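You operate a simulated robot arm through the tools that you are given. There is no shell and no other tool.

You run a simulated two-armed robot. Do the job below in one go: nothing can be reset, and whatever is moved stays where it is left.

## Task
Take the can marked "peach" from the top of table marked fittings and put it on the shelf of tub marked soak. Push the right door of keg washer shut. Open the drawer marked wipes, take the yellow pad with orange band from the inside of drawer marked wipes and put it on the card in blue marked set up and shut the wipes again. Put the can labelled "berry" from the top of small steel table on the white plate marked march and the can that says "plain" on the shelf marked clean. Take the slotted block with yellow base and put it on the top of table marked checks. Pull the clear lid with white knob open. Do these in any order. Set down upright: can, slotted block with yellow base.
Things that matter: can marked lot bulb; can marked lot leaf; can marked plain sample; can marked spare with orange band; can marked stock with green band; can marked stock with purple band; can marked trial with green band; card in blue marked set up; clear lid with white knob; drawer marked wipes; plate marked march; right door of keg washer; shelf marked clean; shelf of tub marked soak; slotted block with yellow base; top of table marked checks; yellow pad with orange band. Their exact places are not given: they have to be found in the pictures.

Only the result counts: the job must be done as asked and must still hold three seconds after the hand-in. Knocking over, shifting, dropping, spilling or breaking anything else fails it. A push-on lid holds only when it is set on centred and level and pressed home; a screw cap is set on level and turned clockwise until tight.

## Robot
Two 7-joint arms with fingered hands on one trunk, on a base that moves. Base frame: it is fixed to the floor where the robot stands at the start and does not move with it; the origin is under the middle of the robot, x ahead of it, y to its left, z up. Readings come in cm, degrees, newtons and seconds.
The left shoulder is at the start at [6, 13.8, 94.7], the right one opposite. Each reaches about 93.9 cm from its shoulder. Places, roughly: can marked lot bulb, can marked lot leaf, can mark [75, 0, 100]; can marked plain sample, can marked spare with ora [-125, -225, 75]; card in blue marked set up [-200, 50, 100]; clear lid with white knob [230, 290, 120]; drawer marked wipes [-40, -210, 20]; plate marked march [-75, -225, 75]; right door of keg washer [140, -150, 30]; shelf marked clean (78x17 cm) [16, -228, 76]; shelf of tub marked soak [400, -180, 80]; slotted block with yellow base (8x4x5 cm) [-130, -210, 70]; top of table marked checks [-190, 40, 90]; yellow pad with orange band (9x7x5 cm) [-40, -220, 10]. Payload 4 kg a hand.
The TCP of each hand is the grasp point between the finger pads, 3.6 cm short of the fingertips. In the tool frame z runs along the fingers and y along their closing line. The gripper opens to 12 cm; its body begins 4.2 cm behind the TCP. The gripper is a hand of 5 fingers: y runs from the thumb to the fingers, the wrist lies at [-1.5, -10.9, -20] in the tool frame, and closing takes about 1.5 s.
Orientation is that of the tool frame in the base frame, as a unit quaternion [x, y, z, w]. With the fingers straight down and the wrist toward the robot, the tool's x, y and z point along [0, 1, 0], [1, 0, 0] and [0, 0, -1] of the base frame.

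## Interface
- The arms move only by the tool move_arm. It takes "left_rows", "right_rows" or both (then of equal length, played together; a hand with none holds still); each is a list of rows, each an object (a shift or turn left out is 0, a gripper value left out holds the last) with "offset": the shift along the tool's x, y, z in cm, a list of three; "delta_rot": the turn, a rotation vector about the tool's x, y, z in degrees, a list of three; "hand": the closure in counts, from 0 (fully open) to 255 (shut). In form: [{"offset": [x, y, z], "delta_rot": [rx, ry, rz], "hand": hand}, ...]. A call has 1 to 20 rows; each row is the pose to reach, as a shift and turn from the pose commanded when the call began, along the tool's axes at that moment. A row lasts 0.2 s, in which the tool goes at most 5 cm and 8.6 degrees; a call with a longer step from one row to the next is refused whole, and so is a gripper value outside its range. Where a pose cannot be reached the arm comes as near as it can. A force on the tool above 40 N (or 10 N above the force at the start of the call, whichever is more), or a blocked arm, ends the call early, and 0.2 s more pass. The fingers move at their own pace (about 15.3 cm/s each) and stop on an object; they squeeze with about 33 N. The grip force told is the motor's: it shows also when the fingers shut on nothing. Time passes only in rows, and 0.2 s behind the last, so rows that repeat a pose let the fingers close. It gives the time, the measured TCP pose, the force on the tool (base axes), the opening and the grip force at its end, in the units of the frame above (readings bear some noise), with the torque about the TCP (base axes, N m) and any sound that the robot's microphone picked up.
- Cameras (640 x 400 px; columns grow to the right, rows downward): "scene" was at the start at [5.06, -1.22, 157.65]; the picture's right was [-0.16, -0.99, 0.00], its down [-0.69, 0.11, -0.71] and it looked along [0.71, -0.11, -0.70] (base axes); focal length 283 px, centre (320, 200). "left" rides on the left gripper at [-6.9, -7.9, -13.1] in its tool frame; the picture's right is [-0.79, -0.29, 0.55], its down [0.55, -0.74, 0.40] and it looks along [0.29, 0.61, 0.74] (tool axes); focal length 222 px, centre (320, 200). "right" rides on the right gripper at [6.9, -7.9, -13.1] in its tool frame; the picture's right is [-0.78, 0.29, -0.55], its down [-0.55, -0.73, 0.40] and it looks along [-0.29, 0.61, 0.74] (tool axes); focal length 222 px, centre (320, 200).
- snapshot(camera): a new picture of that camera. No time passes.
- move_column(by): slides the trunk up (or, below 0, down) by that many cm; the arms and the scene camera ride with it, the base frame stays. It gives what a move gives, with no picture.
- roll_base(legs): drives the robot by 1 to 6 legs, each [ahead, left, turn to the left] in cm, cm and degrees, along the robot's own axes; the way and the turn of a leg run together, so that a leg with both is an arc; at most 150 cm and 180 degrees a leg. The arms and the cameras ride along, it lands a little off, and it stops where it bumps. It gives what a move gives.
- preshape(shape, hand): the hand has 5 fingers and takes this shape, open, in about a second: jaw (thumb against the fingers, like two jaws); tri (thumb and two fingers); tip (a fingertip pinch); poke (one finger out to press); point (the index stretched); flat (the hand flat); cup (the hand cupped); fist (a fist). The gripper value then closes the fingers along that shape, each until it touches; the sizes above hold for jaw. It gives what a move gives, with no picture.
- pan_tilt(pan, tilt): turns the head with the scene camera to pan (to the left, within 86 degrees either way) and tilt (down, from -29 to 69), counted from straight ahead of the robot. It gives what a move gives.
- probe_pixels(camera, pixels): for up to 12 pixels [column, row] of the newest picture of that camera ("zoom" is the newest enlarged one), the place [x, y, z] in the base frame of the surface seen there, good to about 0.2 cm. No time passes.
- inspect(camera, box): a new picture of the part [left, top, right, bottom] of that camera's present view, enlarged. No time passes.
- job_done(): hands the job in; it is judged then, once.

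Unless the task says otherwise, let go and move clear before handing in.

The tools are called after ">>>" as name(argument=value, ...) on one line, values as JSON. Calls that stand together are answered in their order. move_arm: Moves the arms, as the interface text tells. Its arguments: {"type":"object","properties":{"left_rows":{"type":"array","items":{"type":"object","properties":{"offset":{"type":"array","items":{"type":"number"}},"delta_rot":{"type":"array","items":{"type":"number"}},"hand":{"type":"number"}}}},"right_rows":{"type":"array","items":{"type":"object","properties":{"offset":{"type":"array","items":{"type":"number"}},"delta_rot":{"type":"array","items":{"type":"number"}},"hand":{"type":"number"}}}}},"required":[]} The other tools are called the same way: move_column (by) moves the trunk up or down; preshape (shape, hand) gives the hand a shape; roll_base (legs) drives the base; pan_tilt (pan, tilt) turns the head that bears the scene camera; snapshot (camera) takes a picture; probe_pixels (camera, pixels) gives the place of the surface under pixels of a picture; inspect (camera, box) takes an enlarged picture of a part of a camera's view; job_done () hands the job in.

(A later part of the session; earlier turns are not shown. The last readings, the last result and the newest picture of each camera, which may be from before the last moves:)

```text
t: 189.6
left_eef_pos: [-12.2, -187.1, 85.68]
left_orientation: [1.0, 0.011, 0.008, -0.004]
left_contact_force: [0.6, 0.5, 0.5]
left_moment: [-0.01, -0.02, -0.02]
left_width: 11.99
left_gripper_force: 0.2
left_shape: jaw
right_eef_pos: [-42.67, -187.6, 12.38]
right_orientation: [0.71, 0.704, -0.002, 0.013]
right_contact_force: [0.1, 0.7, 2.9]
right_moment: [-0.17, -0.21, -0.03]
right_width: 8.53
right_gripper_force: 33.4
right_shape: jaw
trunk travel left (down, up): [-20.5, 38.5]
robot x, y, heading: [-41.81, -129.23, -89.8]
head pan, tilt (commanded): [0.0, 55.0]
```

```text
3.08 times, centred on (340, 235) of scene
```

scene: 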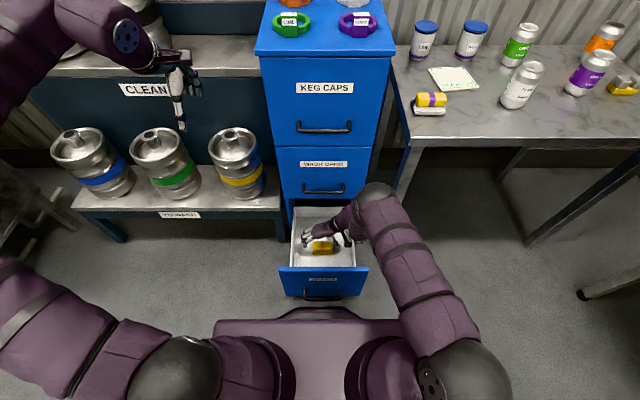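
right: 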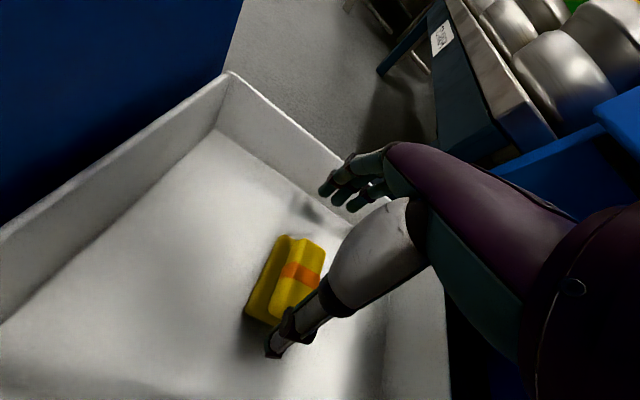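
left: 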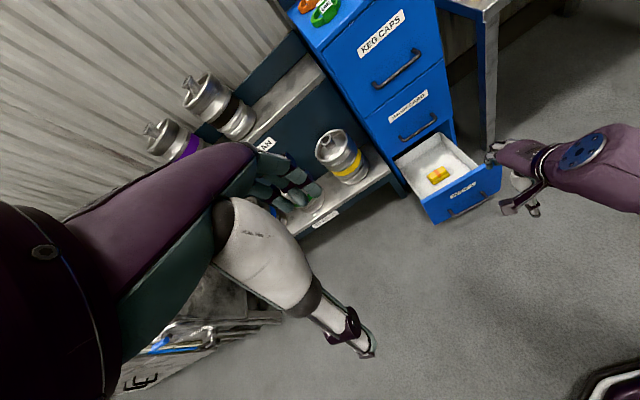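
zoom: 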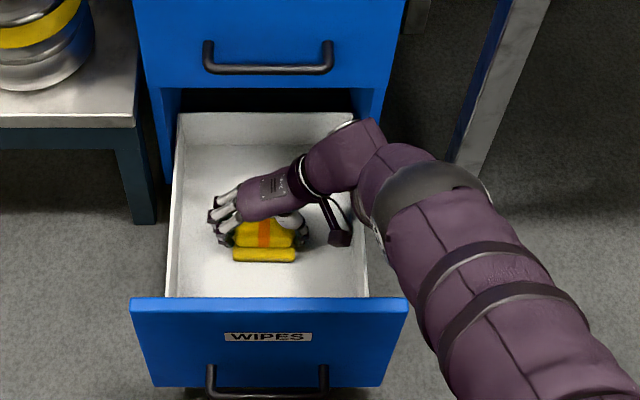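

The pad is held (width 8.5 cm, 33 N). I'll lift it 8 cm, draw it back a little from the upper handle, then raise the trunk.

>>> move_arm(right_rows=[{"offset": [0, 0, -2]}, {"offset": [0.5, 0, -4]}, {"offset": [1.5, 0, -6]}, {"offset": [3, 0, -8]}, {"offset": [5, 0, -10]}, {"offset": [6.5, 0, -12]}, {"offset": [6.5, 0, -12]}])

>>> snapshot(camera="right")

>>> move_column(by=25)

>>> snapshot(camera="scene")

```text
t: 191.2
left_eef_pos: [-12.17, -187.15, 85.75]
left_orientation: [1.0, 0.012, 0.007, -0.003]
left_contact_force: [-0.2, -0.6, -0.6]
left_moment: [-0.02, 0.01, 0.02]
left_width: 11.98
left_gripper_force: 0.1
left_shape: jaw
right_eef_pos: [-42.95, -180.86, 24.12]
right_orientation: [0.709, 0.705, -0.002, 0.013]
right_contact_force: [0.5, -1.1, -1.0]
right_moment: [0.02, 0.01, 0.0]
right_width: 8.49
right_gripper_force: 32.9
right_shape: jaw
trunk travel left (down, up): [-20.5, 38.5]
robot x, y, heading: [-41.95, -128.71, -89.9]
head pan, tilt (commanded): [0.0, 55.0]
```

```text
taken
```

right: 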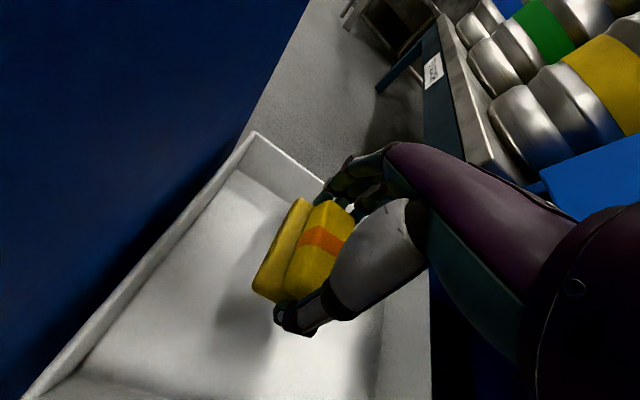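

```text
t: 193.8
left_eef_pos: [-12.16, -187.21, 110.73]
left_orientation: [1.0, 0.01, 0.007, -0.003]
left_contact_force: [0.1, -0.3, -0.4]
left_moment: [0.03, -0.01, -0.01]
left_width: 12.0
left_gripper_force: 0.1
left_shape: jaw
right_eef_pos: [-42.85, -180.86, 49.24]
right_orientation: [0.71, 0.705, -0.002, 0.012]
right_contact_force: [-0.7, 0.3, -0.1]
right_moment: [-0.03, -0.01, 0.0]
right_width: 8.51
right_gripper_force: 33.0
right_shape: jaw
trunk travel left (down, up): [-45.5, 13.5]
robot x, y, heading: [-42.12, -128.92, -89.9]
head pan, tilt (commanded): [0.0, 55.0]
```

```text
taken
```

scene: 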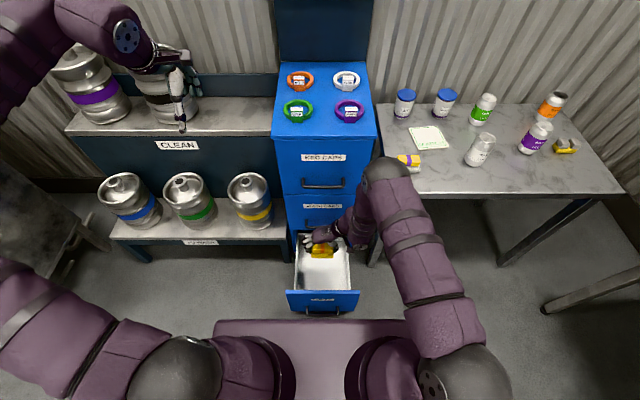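

The pad is out. Now I'll shut the drawer with the left fist: first back the base up 20 cm and move the right hand with the pad up and to the right.

>>> roll_base(legs=[[-22, 0, 0]])

>>> move_arm(right_rows=[{"offset": [0.6, -1.5, -2.2], "delta_rot": [0, 0, 5]}, {"offset": [1.2, -3, -4.4], "delta_rot": [0, 0, 10]}, {"offset": [1.8, -4.5, -6.6], "delta_rot": [0, 0, 15]}, {"offset": [2.4, -6, -8.8], "delta_rot": [0, 0, 20]}, {"offset": [3, -7.5, -11], "delta_rot": [0, 0, 25]}, {"offset": [3.6, -9, -13.2], "delta_rot": [0, 0, 30]}, {"offset": [4.2, -10.5, -15.4], "delta_rot": [0, 0, 35]}, {"offset": [4.8, -12, -17.6], "delta_rot": [0, 0, 40]}, {"offset": [5.4, -13.5, -19.8], "delta_rot": [0, 0, 45]}, {"offset": [6, -15, -22], "delta_rot": [0, 0, 50]}, {"offset": [6.6, -16.5, -24], "delta_rot": [0, 0, 55]}, {"offset": [7, -18, -26], "delta_rot": [0, 0, 60]}, {"offset": [7, -18, -26], "delta_rot": [0, 0, 60]}])

>>> preshape(shape="fist", hand="left")

>>> snapshot(camera="scene")

```text
t: 195.5
left_eef_pos: [-12.03, -164.58, 110.65]
left_orientation: [1.0, 0.012, 0.007, -0.001]
left_contact_force: [0.5, 0.4, 0.4]
left_moment: [-0.06, 0.0, -0.01]
left_width: 11.98
left_gripper_force: 0.0
left_shape: jaw
right_eef_pos: [-42.81, -158.29, 49.34]
right_orientation: [0.708, 0.706, -0.002, 0.013]
right_contact_force: [1.3, -0.6, -0.4]
right_moment: [0.02, 0.03, -0.01]
right_width: 8.49
right_gripper_force: 33.0
right_shape: jaw
trunk travel left (down, up): [-45.5, 13.5]
robot x, y, heading: [-42.05, -106.68, -89.7]
head pan, tilt (commanded): [0.0, 55.0]
```

```text
t: 198.3
left_eef_pos: [-12.1, -164.49, 110.66]
left_orientation: [1.0, 0.012, 0.008, -0.002]
left_contact_force: [-0.3, 0.5, 0.8]
left_moment: [-0.02, -0.01, 0.01]
left_width: 11.99
left_gripper_force: 0.0
left_shape: jaw
right_eef_pos: [-61.19, -150.88, 75.01]
right_orientation: [0.966, 0.257, 0.004, 0.012]
right_contact_force: [0.2, 0.1, -0.8]
right_moment: [-0.01, -0.01, 0.02]
right_width: 8.49
right_gripper_force: 33.6
right_shape: jaw
trunk travel left (down, up): [-45.5, 13.5]
robot x, y, heading: [-41.86, -106.5, -89.7]
head pan, tilt (commanded): [0.0, 55.0]
```

```text
t: 199.2
left_eef_pos: [-12.06, -164.56, 110.71]
left_orientation: [1.0, 0.012, 0.007, -0.002]
left_contact_force: [0.8, 0.5, -0.1]
left_moment: [-0.01, 0.02, -0.02]
left_width: 0.0
left_gripper_force: 0.0
left_shape: fist
right_eef_pos: [-61.18, -150.85, 74.88]
right_orientation: [0.966, 0.257, 0.005, 0.011]
right_contact_force: [0.0, -0.5, -0.9]
right_moment: [0.02, -0.01, -0.04]
right_width: 8.5
right_gripper_force: 32.8
right_shape: jaw
trunk travel left (down, up): [-45.5, 13.5]
robot x, y, heading: [-41.87, -106.61, -89.4]
head pan, tilt (commanded): [0.0, 55.0]
```

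```text
taken
```

scene: 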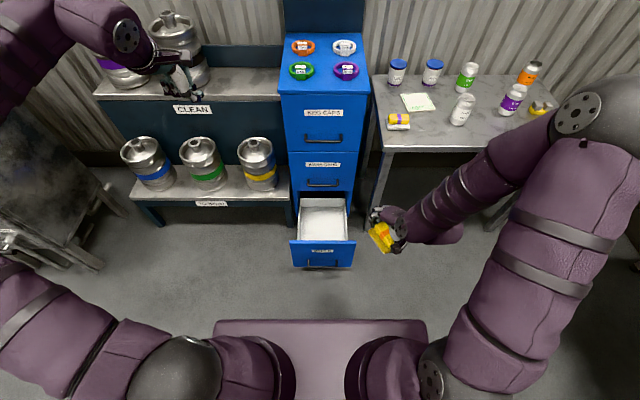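

The drawer is free of my arms. I'll back up a bit more and lower the trunk, then bring the left fist in front of the drawer panel.

>>> roll_base(legs=[[-14.5, 0, 0]])

>>> move_column(by=-30)

>>> move_arm(left_rows=[{"offset": [-4, 1.2, 1]}, {"offset": [-8, 2.4, 2]}, {"offset": [-12, 3.6, 4]}, {"offset": [-16, 4.8, 6]}, {"offset": [-19.5, 6, 9]}, {"offset": [-23, 7, 12]}, {"offset": [-26, 8, 15]}, {"offset": [-27, 8, 19]}, {"offset": [-27, 8, 23.5]}, {"offset": [-27, 8, 28]}, {"offset": [-27, 8, 32.5]}, {"offset": [-27, 8, 37]}, {"offset": [-27, 8, 41.5]}, {"offset": [-27, 8, 46]}, {"offset": [-27, 8, 50.5]}, {"offset": [-27, 8, 54]}, {"offset": [-27, 8, 55.5]}, {"offset": [-27, 8, 55.5]}])

>>> snapshot(camera="scene")

>>> snapshot(camera="left")

```text
t: 200.6
left_eef_pos: [-11.98, -149.78, 110.69]
left_orientation: [1.0, 0.014, 0.007, -0.002]
left_contact_force: [-0.2, 0.0, 0.6]
left_moment: [0.01, 0.0, 0.02]
left_width: 0.0
left_gripper_force: 0.1
left_shape: fist
right_eef_pos: [-61.08, -136.24, 75.01]
right_orientation: [0.966, 0.258, 0.005, 0.012]
right_contact_force: [0.0, 1.0, -0.9]
right_moment: [-0.02, -0.01, 0.0]
right_width: 8.47
right_gripper_force: 33.5
right_shape: jaw
trunk travel left (down, up): [-45.5, 13.5]
robot x, y, heading: [-41.44, -92.13, -89.4]
head pan, tilt (commanded): [0.0, 55.0]
```

```text
t: 203.6
left_eef_pos: [-11.88, -149.83, 80.73]
left_orientation: [1.0, 0.014, 0.007, -0.003]
left_contact_force: [-0.3, 0.6, 0.7]
left_moment: [-0.01, 0.02, 0.02]
left_width: 0.0
left_gripper_force: 0.1
left_shape: fist
right_eef_pos: [-61.07, -136.35, 45.1]
right_orientation: [0.965, 0.26, 0.005, 0.011]
right_contact_force: [0.2, -0.7, -0.8]
right_moment: [-0.03, -0.03, -0.02]
right_width: 8.48
right_gripper_force: 32.9
right_shape: jaw
trunk travel left (down, up): [-15.5, 43.5]
robot x, y, heading: [-41.84, -91.87, -89.7]
head pan, tilt (commanded): [0.0, 55.0]
```

```text
t: 207.4
left_eef_pos: [-26.54, -150.58, 31.68]
left_orientation: [1.0, 0.015, 0.006, -0.002]
left_contact_force: [0.4, -0.6, 0.5]
left_moment: [0.02, 0.02, 0.01]
left_width: 0.0
left_gripper_force: 0.0
left_shape: fist
left hand out of reach, approached as far as the arm can: row 3, 4, 5, 6, 7, 8, 9, 10, 11, 12, 13, 14, 15, 16, 17, 18
right_eef_pos: [-61.07, -136.33, 45.02]
right_orientation: [0.966, 0.258, 0.006, 0.011]
right_contact_force: [-0.1, 0.6, -0.6]
right_moment: [0.0, 0.0, -0.02]
right_width: 8.47
right_gripper_force: 32.8
right_shape: jaw
trunk travel left (down, up): [-15.5, 43.5]
robot x, y, heading: [-41.98, -91.74, -89.1]
head pan, tilt (commanded): [0.0, 55.0]
```

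```text
taken
```

scene: 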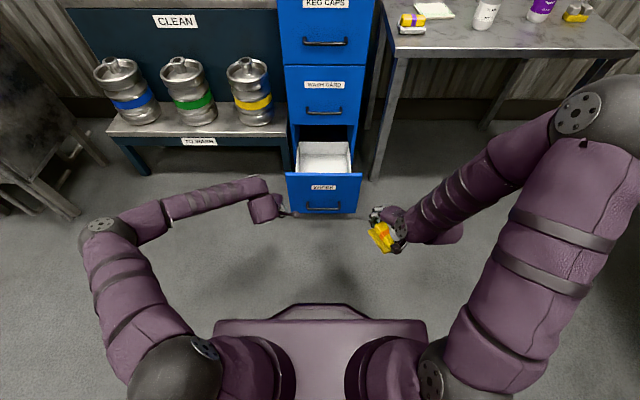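

```text
taken
```

left: 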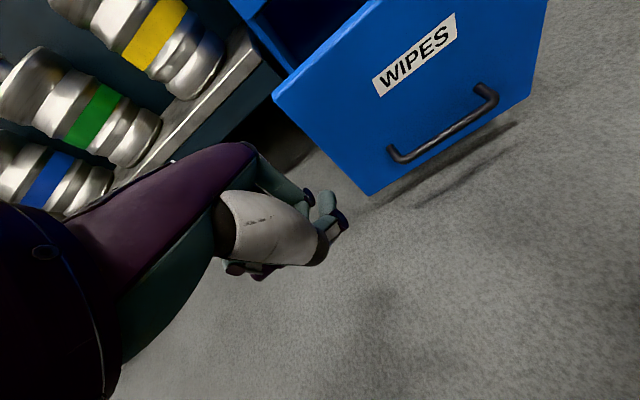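

The left arm can't reach further inward, ending at (-26.5,-150.6,31.7). I'll sidestep the base 12 cm right and lower the trunk 5 cm so the fist faces the panel.

>>> roll_base(legs=[[0, -13, 0]])

>>> move_column(by=-6)

>>> snapshot(camera="scene")

>>> snapshot(camera="left")

```text
t: 208.7
left_eef_pos: [-39.39, -150.78, 31.8]
left_orientation: [1.0, 0.013, 0.005, -0.002]
left_contact_force: [0.1, -0.1, 0.3]
left_moment: [-0.02, 0.01, 0.02]
left_width: 0.01
left_gripper_force: 0.1
left_shape: fist
right_eef_pos: [-74.06, -136.39, 44.95]
right_orientation: [0.966, 0.258, 0.006, 0.012]
right_contact_force: [0.8, 0.4, -1.1]
right_moment: [0.02, 0.02, -0.01]
right_width: 8.45
right_gripper_force: 32.9
right_shape: jaw
trunk travel left (down, up): [-15.5, 43.5]
robot x, y, heading: [-55.04, -91.96, -89.6]
head pan, tilt (commanded): [0.0, 55.0]
```

```text
t: 209.7
left_eef_pos: [-39.38, -150.73, 25.62]
left_orientation: [1.0, 0.015, 0.007, -0.001]
left_contact_force: [-0.1, 0.6, 0.1]
left_moment: [0.01, 0.01, 0.0]
left_width: 0.0
left_gripper_force: 0.0
left_shape: fist
right_eef_pos: [-73.93, -136.49, 38.98]
right_orientation: [0.966, 0.259, 0.004, 0.011]
right_contact_force: [0.5, 1.0, -0.8]
right_moment: [0.05, 0.01, 0.01]
right_width: 8.48
right_gripper_force: 33.1
right_shape: jaw
trunk travel left (down, up): [-9.5, 49.5]
robot x, y, heading: [-54.6, -91.71, -89.7]
head pan, tilt (commanded): [0.0, 55.0]
```

```text
taken
```

scene: 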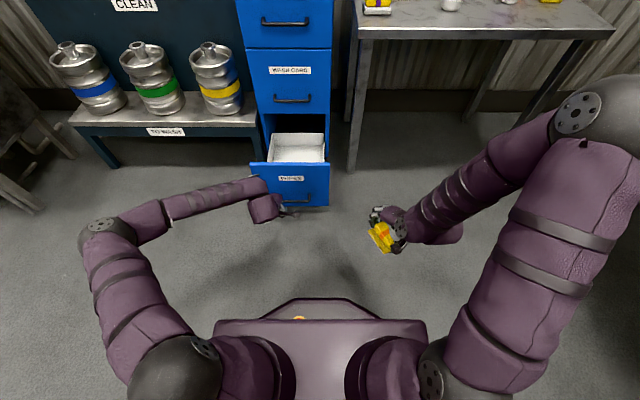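

```text
taken
```

left: 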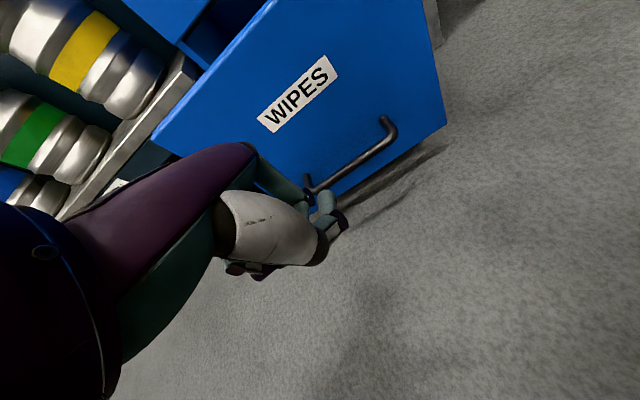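

The fist now faces the panel from 10 cm away. I'll drive the base forward 8 cm to near contact, then push with the arm.

>>> roll_base(legs=[[8, 0, 0]])

>>> move_arm(left_rows=[{"offset": [0, 0.6, 0]}, {"offset": [0, 1.2, 0]}, {"offset": [0, 1.8, 0]}, {"offset": [0, 2.4, 0]}, {"offset": [0, 3, 0]}, {"offset": [0, 3.6, 0]}, {"offset": [0, 4.4, 0]}, {"offset": [0, 5.2, 0]}, {"offset": [0, 6, 0]}, {"offset": [0, 7, 0]}, {"offset": [0, 8, 0]}, {"offset": [0, 9, 0]}, {"offset": [0, 10, 0]}, {"offset": [0, 11, 0]}, {"offset": [0, 12, 0]}])

>>> snapshot(camera="scene")

```text
t: 210.7
left_eef_pos: [-39.49, -158.77, 25.69]
left_orientation: [1.0, 0.013, 0.007, -0.002]
left_contact_force: [0.2, 0.1, 0.2]
left_moment: [0.01, -0.02, -0.02]
left_width: 0.04
left_gripper_force: 0.1
left_shape: fist
right_eef_pos: [-73.92, -144.24, 38.96]
right_orientation: [0.966, 0.258, 0.005, 0.011]
right_contact_force: [0.0, -0.1, -1.3]
right_moment: [-0.01, 0.0, -0.02]
right_width: 8.48
right_gripper_force: 32.9
right_shape: jaw
trunk travel left (down, up): [-9.5, 49.5]
robot x, y, heading: [-54.61, -99.96, -89.6]
head pan, tilt (commanded): [0.0, 55.0]
```

```text
t: 213.9
left_eef_pos: [-34.72, -165.54, 28.24]
left_orientation: [1.0, 0.013, 0.006, -0.003]
left_contact_force: [0.0, -0.9, -0.2]
left_moment: [-0.04, 0.04, -0.02]
left_width: 0.0
left_gripper_force: 0.0
left_shape: fist
left hand out of reach, approached as far as the arm can: row 2, 3, 4, 5, 6, 7, 8, 9, 10, 11, 12, 13, 14, 15
right_eef_pos: [-74.01, -144.22, 38.93]
right_orientation: [0.966, 0.258, 0.005, 0.011]
right_contact_force: [-0.1, -0.3, -1.0]
right_moment: [-0.01, 0.03, 0.0]
right_width: 8.49
right_gripper_force: 33.0
right_shape: jaw
trunk travel left (down, up): [-9.5, 49.5]
robot x, y, heading: [-54.63, -99.66, -89.8]
head pan, tilt (commanded): [0.0, 55.0]
```

```text
taken
```

scene: 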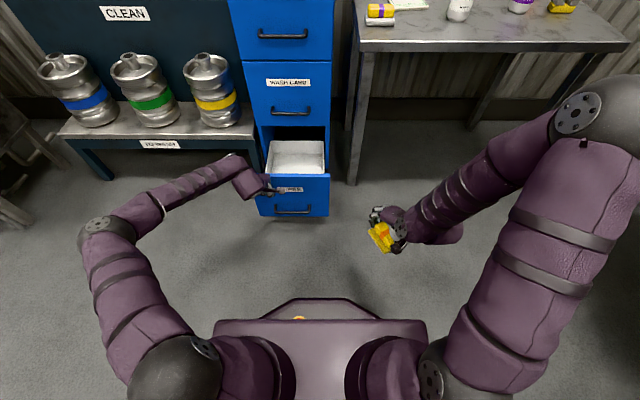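

The fist has reached the panel but slid along the arm's reach limit to x=-34.7. I'll sidestep the base 7 cm right so the fist is centred and outward of the shoulder, then push by driving.

>>> move_arm(left_rows=[{"offset": [0, -1, 0]}, {"offset": [0, -2, 0]}, {"offset": [0, -2, 0]}])

>>> roll_base(legs=[[0, -7, 0]])

>>> snapshot(camera="scene")

>>> probe_pixels(camera="scene", pixels=[[300, 185], [250, 178], [352, 180], [335, 185]])

```text
t: 214.7
left_eef_pos: [-34.87, -163.45, 28.13]
left_orientation: [1.0, 0.012, 0.006, -0.004]
left_contact_force: [-0.6, 0.5, -0.7]
left_moment: [0.0, 0.0, 0.04]
left_width: 0.0
left_gripper_force: 0.1
left_shape: fist
right_eef_pos: [-73.95, -144.37, 38.97]
right_orientation: [0.966, 0.258, 0.005, 0.012]
right_contact_force: [0.4, 1.0, -0.8]
right_moment: [0.01, -0.03, 0.02]
right_width: 8.47
right_gripper_force: 33.4
right_shape: jaw
trunk travel left (down, up): [-9.5, 49.5]
robot x, y, heading: [-55.13, -99.99, -89.5]
head pan, tilt (commanded): [0.0, 55.0]
```

```text
t: 215.7
left_eef_pos: [-41.81, -163.43, 28.18]
left_orientation: [1.0, 0.014, 0.006, -0.003]
left_contact_force: [0.9, 0.3, -0.8]
left_moment: [0.01, -0.01, 0.0]
left_width: 0.0
left_gripper_force: 0.0
left_shape: fist
right_eef_pos: [-80.78, -144.4, 38.88]
right_orientation: [0.966, 0.258, 0.005, 0.011]
right_contact_force: [-0.6, -0.4, -0.5]
right_moment: [0.02, -0.01, 0.01]
right_width: 8.5
right_gripper_force: 32.8
right_shape: jaw
trunk travel left (down, up): [-9.5, 49.5]
robot x, y, heading: [-61.74, -99.64, -89.7]
head pan, tilt (commanded): [0.0, 55.0]
```

```text
taken
```

scene: 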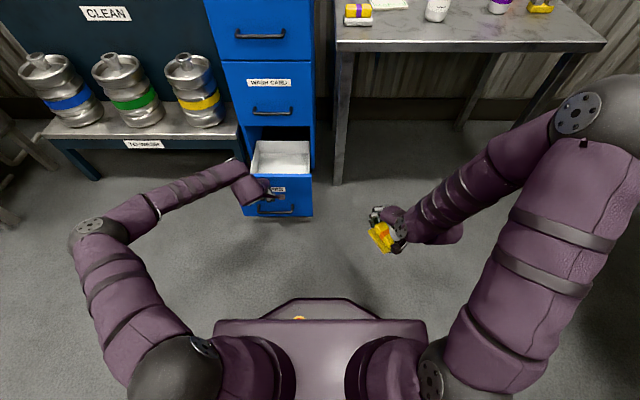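

```text
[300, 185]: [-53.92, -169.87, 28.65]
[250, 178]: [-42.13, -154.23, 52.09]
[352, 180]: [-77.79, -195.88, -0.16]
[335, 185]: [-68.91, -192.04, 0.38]
```

The panel is at y≈-170 with the fist just in front at x=-41.8. I'll drive forward 22 cm to push the drawer in.

>>> roll_base(legs=[[22, 0, 0]])

>>> snapshot(camera="scene")

>>> snapshot(camera="left")

```text
t: 217.4
left_eef_pos: [-41.15, -185.18, 28.03]
left_orientation: [1.0, 0.017, 0.007, -0.003]
left_contact_force: [-0.7, -0.4, 0.0]
left_moment: [-0.01, 0.02, 0.01]
left_width: 0.0
left_gripper_force: 0.0
left_shape: fist
right_eef_pos: [-80.49, -166.23, 39.03]
right_orientation: [0.965, 0.261, 0.005, 0.012]
right_contact_force: [0.2, 0.3, -0.3]
right_moment: [-0.02, -0.04, -0.02]
right_width: 8.49
right_gripper_force: 33.3
right_shape: jaw
trunk travel left (down, up): [-9.5, 49.5]
robot x, y, heading: [-61.3, -121.51, -89.4]
head pan, tilt (commanded): [0.0, 55.0]
```

```text
taken
```

scene: 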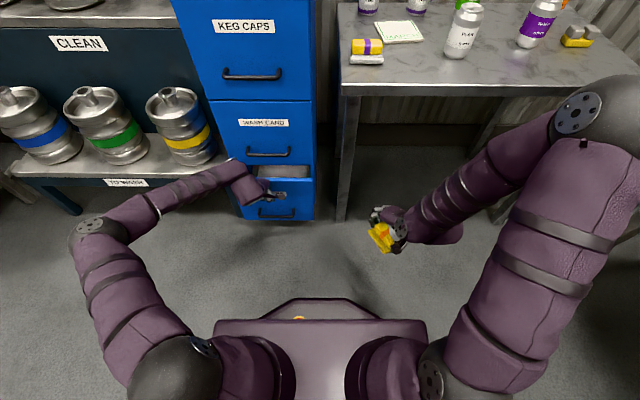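

```text
taken
```

left: 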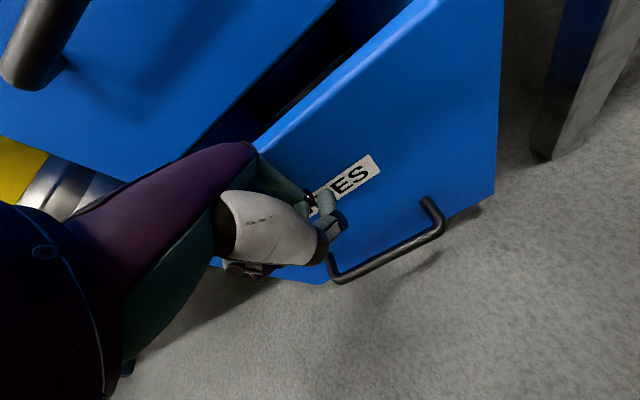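

About 5 cm of opening remains. To keep my hand's back below the upper drawer's handle, I'll ease back 2 cm, lower 6 cm, and push again by arm.

>>> move_arm(left_rows=[{"offset": [0, -1, 0]}, {"offset": [0, -2.5, 0]}, {"offset": [0, -2.5, 0]}])

>>> move_column(by=-6)

>>> roll_base(legs=[[5.5, 0, 0]])

>>> snapshot(camera="left")

>>> snapshot(camera="scene")

```text
t: 218.2
left_eef_pos: [-41.15, -182.62, 28.22]
left_orientation: [1.0, 0.016, 0.007, -0.003]
left_contact_force: [0.4, -0.1, 0.1]
left_moment: [0.0, -0.02, 0.02]
left_width: 0.0
left_gripper_force: 0.0
left_shape: fist
right_eef_pos: [-80.57, -166.29, 38.95]
right_orientation: [0.965, 0.26, 0.004, 0.012]
right_contact_force: [0.1, 0.4, -0.5]
right_moment: [-0.02, -0.05, 0.04]
right_width: 8.5
right_gripper_force: 33.6
right_shape: jaw
trunk travel left (down, up): [-9.5, 49.5]
robot x, y, heading: [-61.42, -121.72, -89.6]
head pan, tilt (commanded): [0.0, 55.0]
```

```text
t: 219.2
left_eef_pos: [-41.15, -182.58, 22.11]
left_orientation: [1.0, 0.016, 0.007, -0.002]
left_contact_force: [0.8, -0.4, -0.1]
left_moment: [0.03, -0.02, 0.03]
left_width: 0.0
left_gripper_force: 0.1
left_shape: fist
right_eef_pos: [-80.35, -166.09, 32.87]
right_orientation: [0.965, 0.261, 0.006, 0.011]
right_contact_force: [-0.4, 0.4, -1.2]
right_moment: [-0.02, 0.0, 0.02]
right_width: 8.51
right_gripper_force: 32.6
right_shape: jaw
trunk travel left (down, up): [-3.5, 55.5]
robot x, y, heading: [-61.17, -121.64, -89.2]
head pan, tilt (commanded): [0.0, 55.0]
```

```text
t: 220.2
left_eef_pos: [-41.05, -188.17, 22.07]
left_orientation: [1.0, 0.017, 0.008, -0.003]
left_contact_force: [-1.0, 0.4, 0.1]
left_moment: [0.02, 0.01, -0.03]
left_width: 0.0
left_gripper_force: 0.0
left_shape: fist
right_eef_pos: [-80.22, -171.61, 32.95]
right_orientation: [0.965, 0.261, 0.004, 0.011]
right_contact_force: [0.1, 0.4, -0.1]
right_moment: [-0.02, -0.02, 0.02]
right_width: 8.49
right_gripper_force: 33.2
right_shape: jaw
trunk travel left (down, up): [-3.5, 55.5]
robot x, y, heading: [-61.45, -127.28, -89.3]
head pan, tilt (commanded): [0.0, 55.0]
```

```text
taken
```

left: 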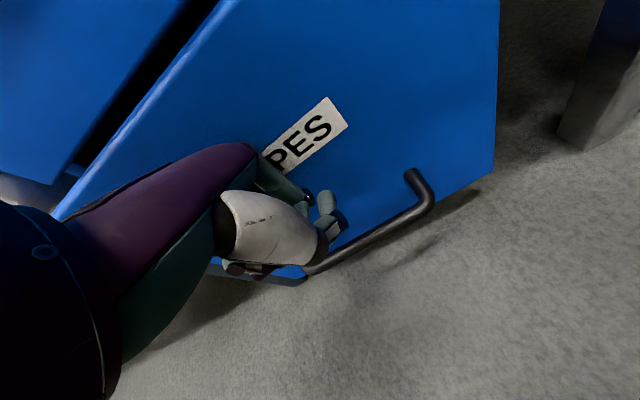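

```text
taken
```

scene: 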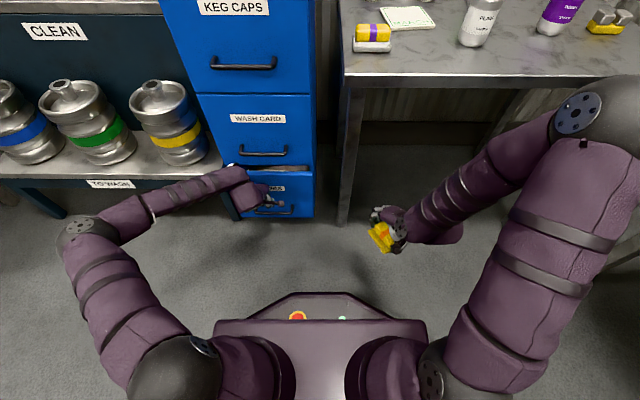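

A gap of roughly 2–3 cm remains. I'll drive forward 3.5 cm more.

>>> roll_base(legs=[[3.2, 0, 0]])

>>> snapshot(camera="left")

>>> probe_pixels(camera="left", pixels=[[400, 60], [440, 130], [250, 60], [100, 60], [60, 120], [300, 20]])

```text
t: 221.0
left_eef_pos: [-41.12, -191.45, 22.21]
left_orientation: [1.0, 0.016, 0.007, -0.003]
left_contact_force: [-0.6, 0.9, -0.8]
left_moment: [-0.01, -0.06, -0.01]
left_width: 0.05
left_gripper_force: 0.2
left_shape: fist
right_eef_pos: [-80.4, -174.85, 32.9]
right_orientation: [0.965, 0.261, 0.005, 0.012]
right_contact_force: [-0.4, 0.3, -0.9]
right_moment: [-0.02, -0.01, -0.01]
right_width: 8.52
right_gripper_force: 33.2
right_shape: jaw
trunk travel left (down, up): [-3.5, 55.5]
robot x, y, heading: [-61.52, -130.26, -89.3]
head pan, tilt (commanded): [0.0, 55.0]
```

```text
taken
```

left: 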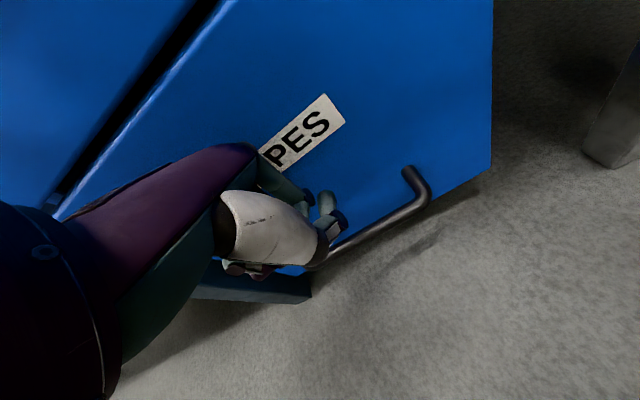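

```text
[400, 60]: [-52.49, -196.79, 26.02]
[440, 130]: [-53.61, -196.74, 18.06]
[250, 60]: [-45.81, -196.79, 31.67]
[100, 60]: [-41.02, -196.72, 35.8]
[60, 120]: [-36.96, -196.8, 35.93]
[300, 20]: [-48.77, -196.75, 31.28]
```

The WIPES panel is flush with the upper drawer (both y≈-196.8), so it's shut. I'll back away 25 cm and then raise the trunk.

>>> roll_base(legs=[[-25, 0, -0.7]])

>>> move_column(by=40)

>>> move_column(by=12)

>>> preshape(shape="jaw", hand="left")

>>> snapshot(camera="scene")

```text
t: 222.8
left_eef_pos: [-41.9, -166.39, 22.13]
left_orientation: [1.0, 0.011, 0.007, -0.003]
left_contact_force: [-0.6, 0.5, 0.6]
left_moment: [0.02, -0.03, 0.02]
left_width: 0.03
left_gripper_force: 0.0
left_shape: fist
right_eef_pos: [-80.96, -149.56, 32.9]
right_orientation: [0.967, 0.256, 0.005, 0.011]
right_contact_force: [-0.3, -0.9, -0.3]
right_moment: [0.0, -0.01, 0.04]
right_width: 8.48
right_gripper_force: 33.2
right_shape: jaw
trunk travel left (down, up): [-3.5, 55.5]
robot x, y, heading: [-61.66, -105.41, -89.7]
head pan, tilt (commanded): [0.0, 55.0]
```

```text
t: 226.6
left_eef_pos: [-41.83, -166.33, 62.15]
left_orientation: [1.0, 0.012, 0.007, -0.003]
left_contact_force: [-0.1, 0.1, 0.7]
left_moment: [0.02, -0.01, -0.02]
left_width: 0.0
left_gripper_force: 0.1
left_shape: fist
right_eef_pos: [-80.98, -149.63, 73.05]
right_orientation: [0.967, 0.255, 0.005, 0.011]
right_contact_force: [-0.3, 0.1, -0.5]
right_moment: [0.03, 0.0, -0.02]
right_width: 8.45
right_gripper_force: 33.4
right_shape: jaw
trunk travel left (down, up): [-43.5, 15.5]
robot x, y, heading: [-61.58, -105.05, -89.9]
head pan, tilt (commanded): [0.0, 55.0]
```

```text
t: 228.1
left_eef_pos: [-41.88, -166.58, 74.14]
left_orientation: [1.0, 0.011, 0.007, -0.002]
left_contact_force: [-0.3, 0.3, 0.1]
left_moment: [0.04, -0.01, 0.0]
left_width: 0.0
left_gripper_force: 0.0
left_shape: fist
right_eef_pos: [-80.91, -149.61, 84.93]
right_orientation: [0.967, 0.255, 0.005, 0.011]
right_contact_force: [0.5, -0.9, 0.1]
right_moment: [0.03, -0.02, 0.02]
right_width: 8.5
right_gripper_force: 33.2
right_shape: jaw
trunk travel left (down, up): [-55.5, 3.5]
robot x, y, heading: [-61.87, -105.17, -90.0]
head pan, tilt (commanded): [0.0, 55.0]
```

```text
t: 229.0
left_eef_pos: [-41.9, -166.39, 74.06]
left_orientation: [1.0, 0.011, 0.007, -0.003]
left_contact_force: [-0.8, 0.4, -0.6]
left_moment: [0.0, -0.02, 0.01]
left_width: 11.98
left_gripper_force: 0.1
left_shape: jaw
right_eef_pos: [-80.87, -149.53, 85.01]
right_orientation: [0.967, 0.256, 0.006, 0.012]
right_contact_force: [0.3, -0.4, -1.2]
right_moment: [0.03, -0.03, 0.0]
right_width: 8.48
right_gripper_force: 33.4
right_shape: jaw
trunk travel left (down, up): [-55.5, 3.5]
robot x, y, heading: [-61.62, -105.31, -89.9]
head pan, tilt (commanded): [0.0, 55.0]
```

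```text
taken
```

scene: 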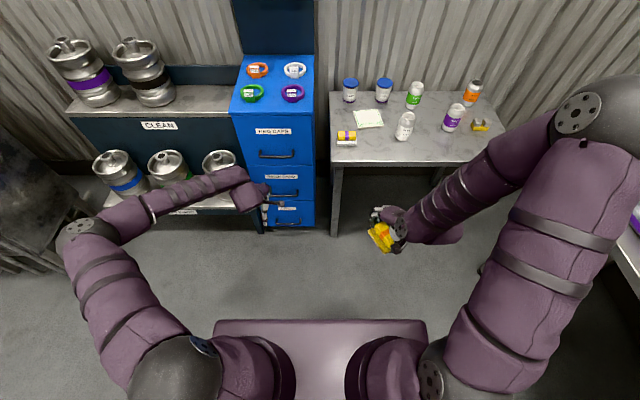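

The drawer is shut and I have a clear overview of the small steel table. I'll zoom in and probe the cans, plate and block.

>>> inspect(camera="scene", box=[320, 60, 510, 180])

```text
3.33 times, centred on (415, 120) of scene
```

zoom: 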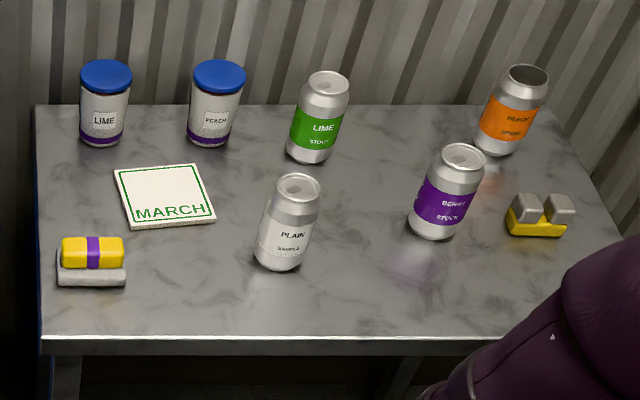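

>>> probe_pixels(camera="zoom", pixels=[[298, 177], [296, 193], [283, 250], [460, 146], [463, 160], [440, 220], [165, 195], [120, 170], [210, 215], [530, 68], [328, 76], [295, 200]])

>>> probe_pixels(camera="zoom", pixels=[[528, 203], [558, 205], [543, 220], [515, 225], [560, 230], [530, 195], [563, 197], [195, 165], [130, 228], [40, 330], [600, 250], [92, 240]])

```text
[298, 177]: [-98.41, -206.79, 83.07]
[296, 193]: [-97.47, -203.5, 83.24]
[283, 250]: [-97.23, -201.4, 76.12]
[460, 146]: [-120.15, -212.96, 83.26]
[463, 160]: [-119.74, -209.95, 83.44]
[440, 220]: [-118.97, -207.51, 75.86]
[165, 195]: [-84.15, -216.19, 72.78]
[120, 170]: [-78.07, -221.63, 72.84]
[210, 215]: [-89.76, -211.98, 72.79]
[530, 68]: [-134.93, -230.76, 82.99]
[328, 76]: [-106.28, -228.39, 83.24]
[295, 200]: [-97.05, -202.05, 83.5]
```

```text
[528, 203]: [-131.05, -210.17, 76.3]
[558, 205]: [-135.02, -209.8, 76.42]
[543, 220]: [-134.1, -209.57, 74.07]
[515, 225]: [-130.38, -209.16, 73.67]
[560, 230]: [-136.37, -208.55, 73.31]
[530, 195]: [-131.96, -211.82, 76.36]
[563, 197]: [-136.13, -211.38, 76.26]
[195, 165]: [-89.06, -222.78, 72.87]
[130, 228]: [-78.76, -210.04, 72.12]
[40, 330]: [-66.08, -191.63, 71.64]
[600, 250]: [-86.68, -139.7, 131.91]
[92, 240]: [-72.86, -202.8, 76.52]
```

Plain stands at about (-98.1,-204.4), berry at (-120.3,-210.5), both with tops at z≈83.4; the MARCH plate is centred near (-84,-216.3). I'll raise and tuck both arms before moving over to the table.

>>> move_arm(left_rows=[{"offset": [0, -1, -4.4]}, {"offset": [0, -3, -8.4]}, {"offset": [0, -5.5, -12.2]}, {"offset": [0, -8, -16]}, {"offset": [0, -10.7, -19.7]}, {"offset": [0, -13.4, -23.4]}, {"offset": [0, -16, -27]}, {"offset": [0, -16, -27]}], right_rows=[{"offset": [-1, -1.2, -3.2]}, {"offset": [-2, -2.4, -6.4]}, {"offset": [-3, -3.6, -9.6]}, {"offset": [-4, -4.8, -12.8]}, {"offset": [-5, -6, -16]}, {"offset": [-6, -7.2, -19]}, {"offset": [-6.7, -8.4, -22]}, {"offset": [-6.7, -8.4, -22]}])

>>> roll_base(legs=[[0, -65, 0]])

>>> snapshot(camera="scene")

```text
t: 230.8
left_eef_pos: [-42.55, -150.44, 101.4]
left_orientation: [1.0, 0.012, 0.006, -0.003]
left_contact_force: [0.1, -0.9, -0.4]
left_moment: [0.0, 0.04, 0.03]
left_width: 11.98
left_gripper_force: 0.1
left_shape: jaw
right_eef_pos: [-91.3, -145.33, 106.75]
right_orientation: [0.967, 0.255, 0.005, 0.012]
right_contact_force: [0.4, 0.4, -0.6]
right_moment: [0.06, 0.01, 0.02]
right_width: 8.14
right_gripper_force: 33.5
right_shape: jaw
right hand out of reach, approached as far as the arm can: row 5, 6
trunk travel left (down, up): [-55.5, 3.5]
robot x, y, heading: [-61.37, -105.03, -90.1]
head pan, tilt (commanded): [0.0, 55.0]
```

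```text
t: 234.4
left_eef_pos: [-107.19, -150.71, 101.48]
left_orientation: [1.0, 0.015, 0.007, -0.002]
left_contact_force: [0.8, 0.0, 0.3]
left_moment: [0.04, -0.03, 0.0]
left_width: 11.98
left_gripper_force: 0.2
left_shape: jaw
right_eef_pos: [-155.81, -145.81, 106.79]
right_orientation: [0.965, 0.26, 0.005, 0.011]
right_contact_force: [0.0, -0.1, -1.0]
right_moment: [-0.01, -0.03, 0.01]
right_width: 8.16
right_gripper_force: 32.7
right_shape: jaw
trunk travel left (down, up): [-55.5, 3.5]
robot x, y, heading: [-126.72, -105.89, -89.3]
head pan, tilt (commanded): [0.0, 55.0]
```

```text
taken
```

scene: 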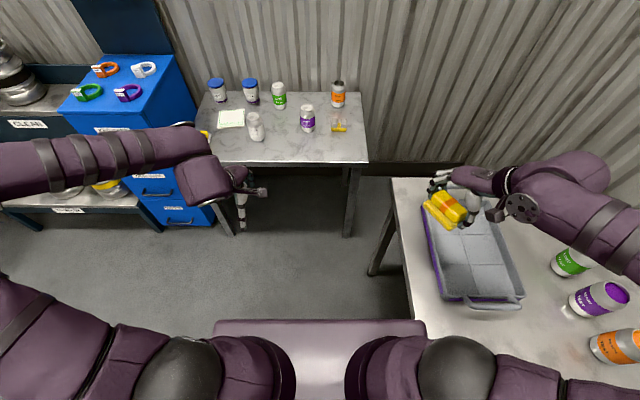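

There's another table with a tray and more cans on my right; my right arm is above it. I'll check its heights and the pad's grip before going on.

>>> probe_pixels(camera="scene", pixels=[[575, 253], [605, 285], [620, 330], [470, 260], [400, 185], [480, 305], [580, 200], [450, 215], [625, 240], [405, 290]])

>>> snapshot(camera="right")

>>> inspect(camera="scene", box=[410, 150, 640, 380])

```text
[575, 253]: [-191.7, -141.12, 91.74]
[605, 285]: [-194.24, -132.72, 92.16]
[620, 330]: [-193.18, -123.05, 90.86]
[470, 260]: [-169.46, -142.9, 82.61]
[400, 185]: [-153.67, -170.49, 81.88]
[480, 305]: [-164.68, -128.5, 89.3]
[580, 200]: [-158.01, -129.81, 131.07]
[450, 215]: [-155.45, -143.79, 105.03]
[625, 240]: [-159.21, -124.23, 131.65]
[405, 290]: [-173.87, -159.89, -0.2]
```

```text
taken
```

right: 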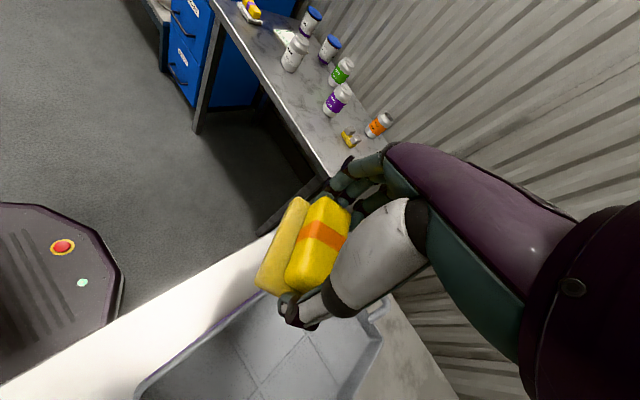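

```text
1.74 times, centred on (525, 265) of scene
```

zoom: 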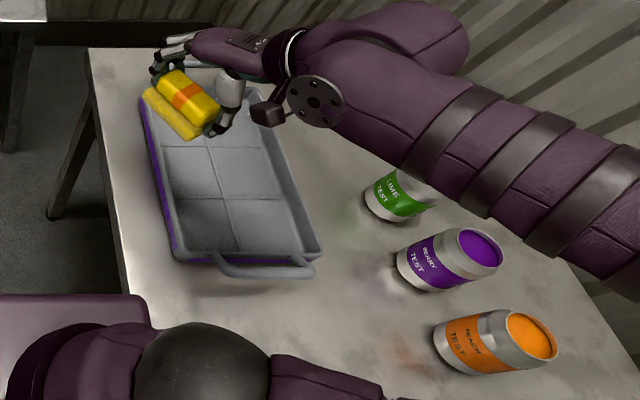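

The right-hand table (edge x≈-153) holds a tray and test cans up to z≈93, all well below my right arm. I'll shift slightly left and drive forward to (-121,-138) for a left-hand grasp of the berry can.

>>> roll_base(legs=[[0, 6, -0.7], [32, 0, 0]])

>>> pan_tilt(pan=0, tilt=50)

>>> snapshot(camera="scene")

>>> snapshot(camera="left")

```text
t: 237.2
left_eef_pos: [-101.36, -183.13, 101.4]
left_orientation: [1.0, 0.013, 0.007, -0.002]
left_contact_force: [0.4, -0.2, -0.7]
left_moment: [-0.02, -0.01, 0.02]
left_width: 11.97
left_gripper_force: 0.2
left_shape: jaw
right_eef_pos: [-149.92, -178.15, 106.74]
right_orientation: [0.966, 0.258, 0.005, 0.011]
right_contact_force: [-0.7, -0.8, -1.5]
right_moment: [-0.01, -0.02, -0.01]
right_width: 8.14
right_gripper_force: 33.3
right_shape: jaw
trunk travel left (down, up): [-55.5, 3.5]
robot x, y, heading: [-120.49, -137.86, -89.7]
head pan, tilt (commanded): [0.0, 55.0]
```

```text
t: 237.8
left_eef_pos: [-101.38, -183.07, 101.3]
left_orientation: [1.0, 0.013, 0.007, -0.002]
left_contact_force: [-0.7, -0.7, -1.1]
left_moment: [0.0, -0.02, -0.01]
left_width: 11.98
left_gripper_force: 0.0
left_shape: jaw
right_eef_pos: [-149.97, -177.98, 106.71]
right_orientation: [0.966, 0.258, 0.005, 0.011]
right_contact_force: [0.2, 0.6, -1.0]
right_moment: [-0.01, -0.01, 0.03]
right_width: 8.17
right_gripper_force: 32.9
right_shape: jaw
trunk travel left (down, up): [-55.5, 3.5]
robot x, y, heading: [-120.65, -138.1, -89.4]
head pan, tilt (commanded): [0.0, 50.0]
```

```text
taken
```

scene: 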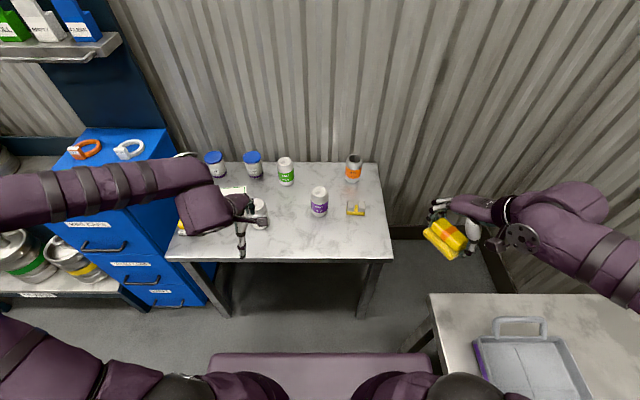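

```text
taken
```

left: 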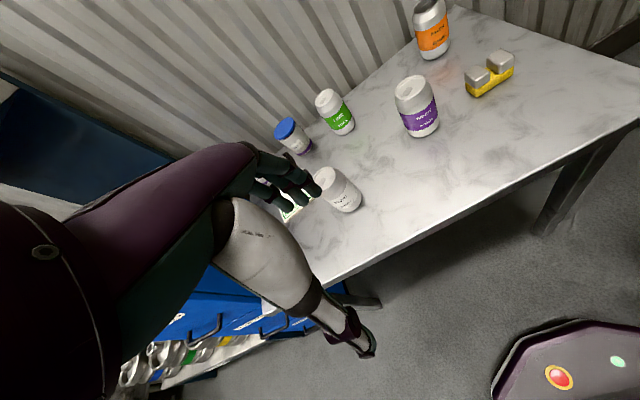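

Berry is at (319,201) and the block at (355,209) in the head view. I'll zoom and re-measure the berry can and neighbours.

>>> inspect(camera="scene", box=[170, 140, 400, 270])

>>> probe_pixels(camera="scene", pixels=[[319, 187], [319, 196], [319, 206], [311, 206], [327, 206], [286, 160], [353, 158], [355, 205], [347, 208], [364, 208], [319, 190], [262, 202]])

```text
2.78 times, centred on (285, 205) of scene
```

zoom: 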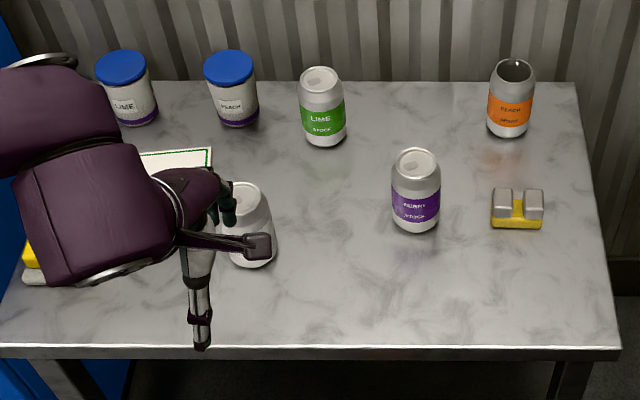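

```text
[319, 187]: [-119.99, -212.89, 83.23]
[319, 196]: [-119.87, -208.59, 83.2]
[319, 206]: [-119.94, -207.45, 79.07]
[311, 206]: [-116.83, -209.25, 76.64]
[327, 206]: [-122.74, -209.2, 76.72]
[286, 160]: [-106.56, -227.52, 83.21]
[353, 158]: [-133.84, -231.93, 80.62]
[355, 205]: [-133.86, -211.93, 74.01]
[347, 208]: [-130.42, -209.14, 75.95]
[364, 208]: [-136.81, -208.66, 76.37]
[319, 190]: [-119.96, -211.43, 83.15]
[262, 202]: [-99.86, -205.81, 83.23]
```

Berry's centre is (-119.9,-210.7). I'll bring the left hand over it at height with a slight outward-wrist yaw.

>>> move_arm(left_rows=[{"offset": [-2.3, 3.4, 0], "delta_rot": [0, 0, 2]}, {"offset": [-4.6, 6.9, 0], "delta_rot": [0, 0, 4]}, {"offset": [-6.9, 10.3, 0], "delta_rot": [0, 0, 6]}, {"offset": [-9.2, 13.8, 0], "delta_rot": [0, 0, 8]}, {"offset": [-11.5, 17.2, 0], "delta_rot": [0, 0, 10]}, {"offset": [-13.8, 20.7, 0], "delta_rot": [0, 0, 12]}, {"offset": [-16.1, 24.1, 0], "delta_rot": [0, 0, 14]}, {"offset": [-18.5, 27.6, 0], "delta_rot": [0, 0, 16]}, {"offset": [-18.5, 27.6, 0], "delta_rot": [0, 0, 16]}])

>>> snapshot(camera="left")

>>> snapshot(camera="scene")

```text
t: 239.8
left_eef_pos: [-108.81, -198.43, 97.48]
left_orientation: [0.992, -0.126, 0.006, -0.003]
left_contact_force: [0.0, 0.2, -0.1]
left_moment: [0.02, 0.0, -0.02]
left_width: 11.98
left_gripper_force: 0.0
left_shape: jaw
left hand out of reach, approached as far as the arm can: row 4, 5, 6, 7, 8, 9
right_eef_pos: [-150.06, -178.05, 106.72]
right_orientation: [0.966, 0.257, 0.005, 0.012]
right_contact_force: [-0.7, -0.1, -0.8]
right_moment: [0.02, 0.03, 0.02]
right_width: 8.14
right_gripper_force: 32.7
right_shape: jaw
trunk travel left (down, up): [-55.5, 3.5]
robot x, y, heading: [-120.6, -137.91, -89.5]
head pan, tilt (commanded): [0.0, 50.0]
```

```text
taken
```

left: 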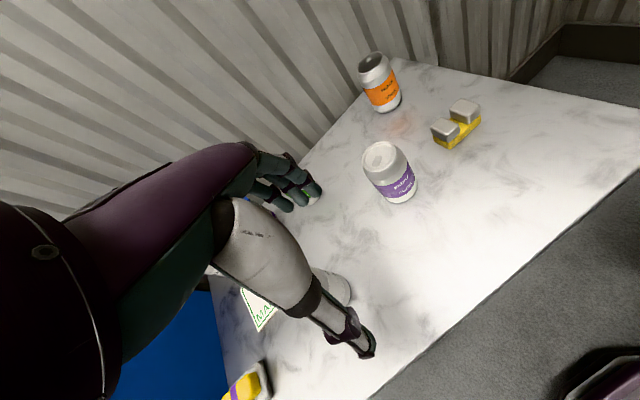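

```text
taken
```

scene: 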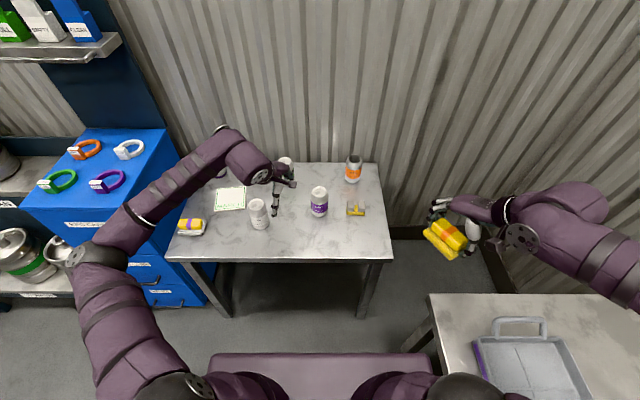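

The left arm stops at (-108.8,-198.4): it needs more yaw to reach inward. I'll turn the hand further outward-wrist and continue toward the can.

>>> move_arm(left_rows=[{"offset": [0, 0, -1], "delta_rot": [0, 0, 8]}, {"offset": [0, 0, -2], "delta_rot": [0, 0, 16]}, {"offset": [-1.5, 3, -3], "delta_rot": [0, 0, 24]}, {"offset": [-3, 6, -3], "delta_rot": [0, 0, 28]}, {"offset": [-4.6, 9, -3], "delta_rot": [0, 0, 28]}, {"offset": [-6.2, 12, -3], "delta_rot": [0, 0, 28]}, {"offset": [-7.7, 14.7, -3], "delta_rot": [0, 0, 28]}, {"offset": [-7.7, 14.7, -3], "delta_rot": [0, 0, 28]}])

>>> snapshot(camera="scene")

```text
t: 241.6
left_eef_pos: [-112.17, -196.43, 96.13]
left_orientation: [0.933, -0.361, 0.005, -0.004]
left_contact_force: [0.6, -0.7, -0.5]
left_moment: [-0.02, 0.0, -0.01]
left_width: 11.98
left_gripper_force: 0.0
left_shape: jaw
left hand out of reach, approached as far as the arm can: row 3, 4, 5, 6, 7, 8
right_eef_pos: [-149.91, -177.99, 106.69]
right_orientation: [0.966, 0.258, 0.005, 0.011]
right_contact_force: [-0.3, 0.9, -0.7]
right_moment: [0.0, 0.0, 0.0]
right_width: 8.17
right_gripper_force: 33.5
right_shape: jaw
trunk travel left (down, up): [-55.5, 3.5]
robot x, y, heading: [-120.65, -137.99, -89.7]
head pan, tilt (commanded): [0.0, 50.0]
```

```text
taken
```

scene: 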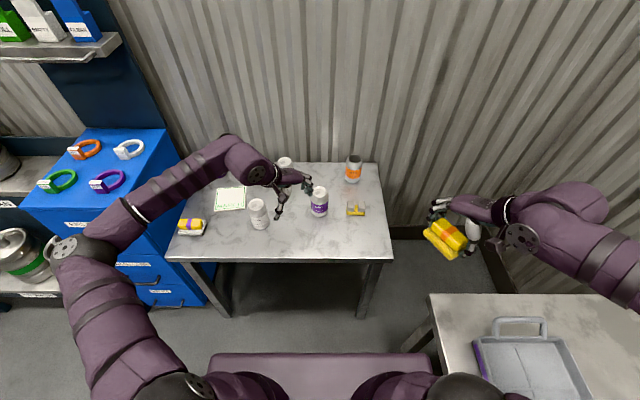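

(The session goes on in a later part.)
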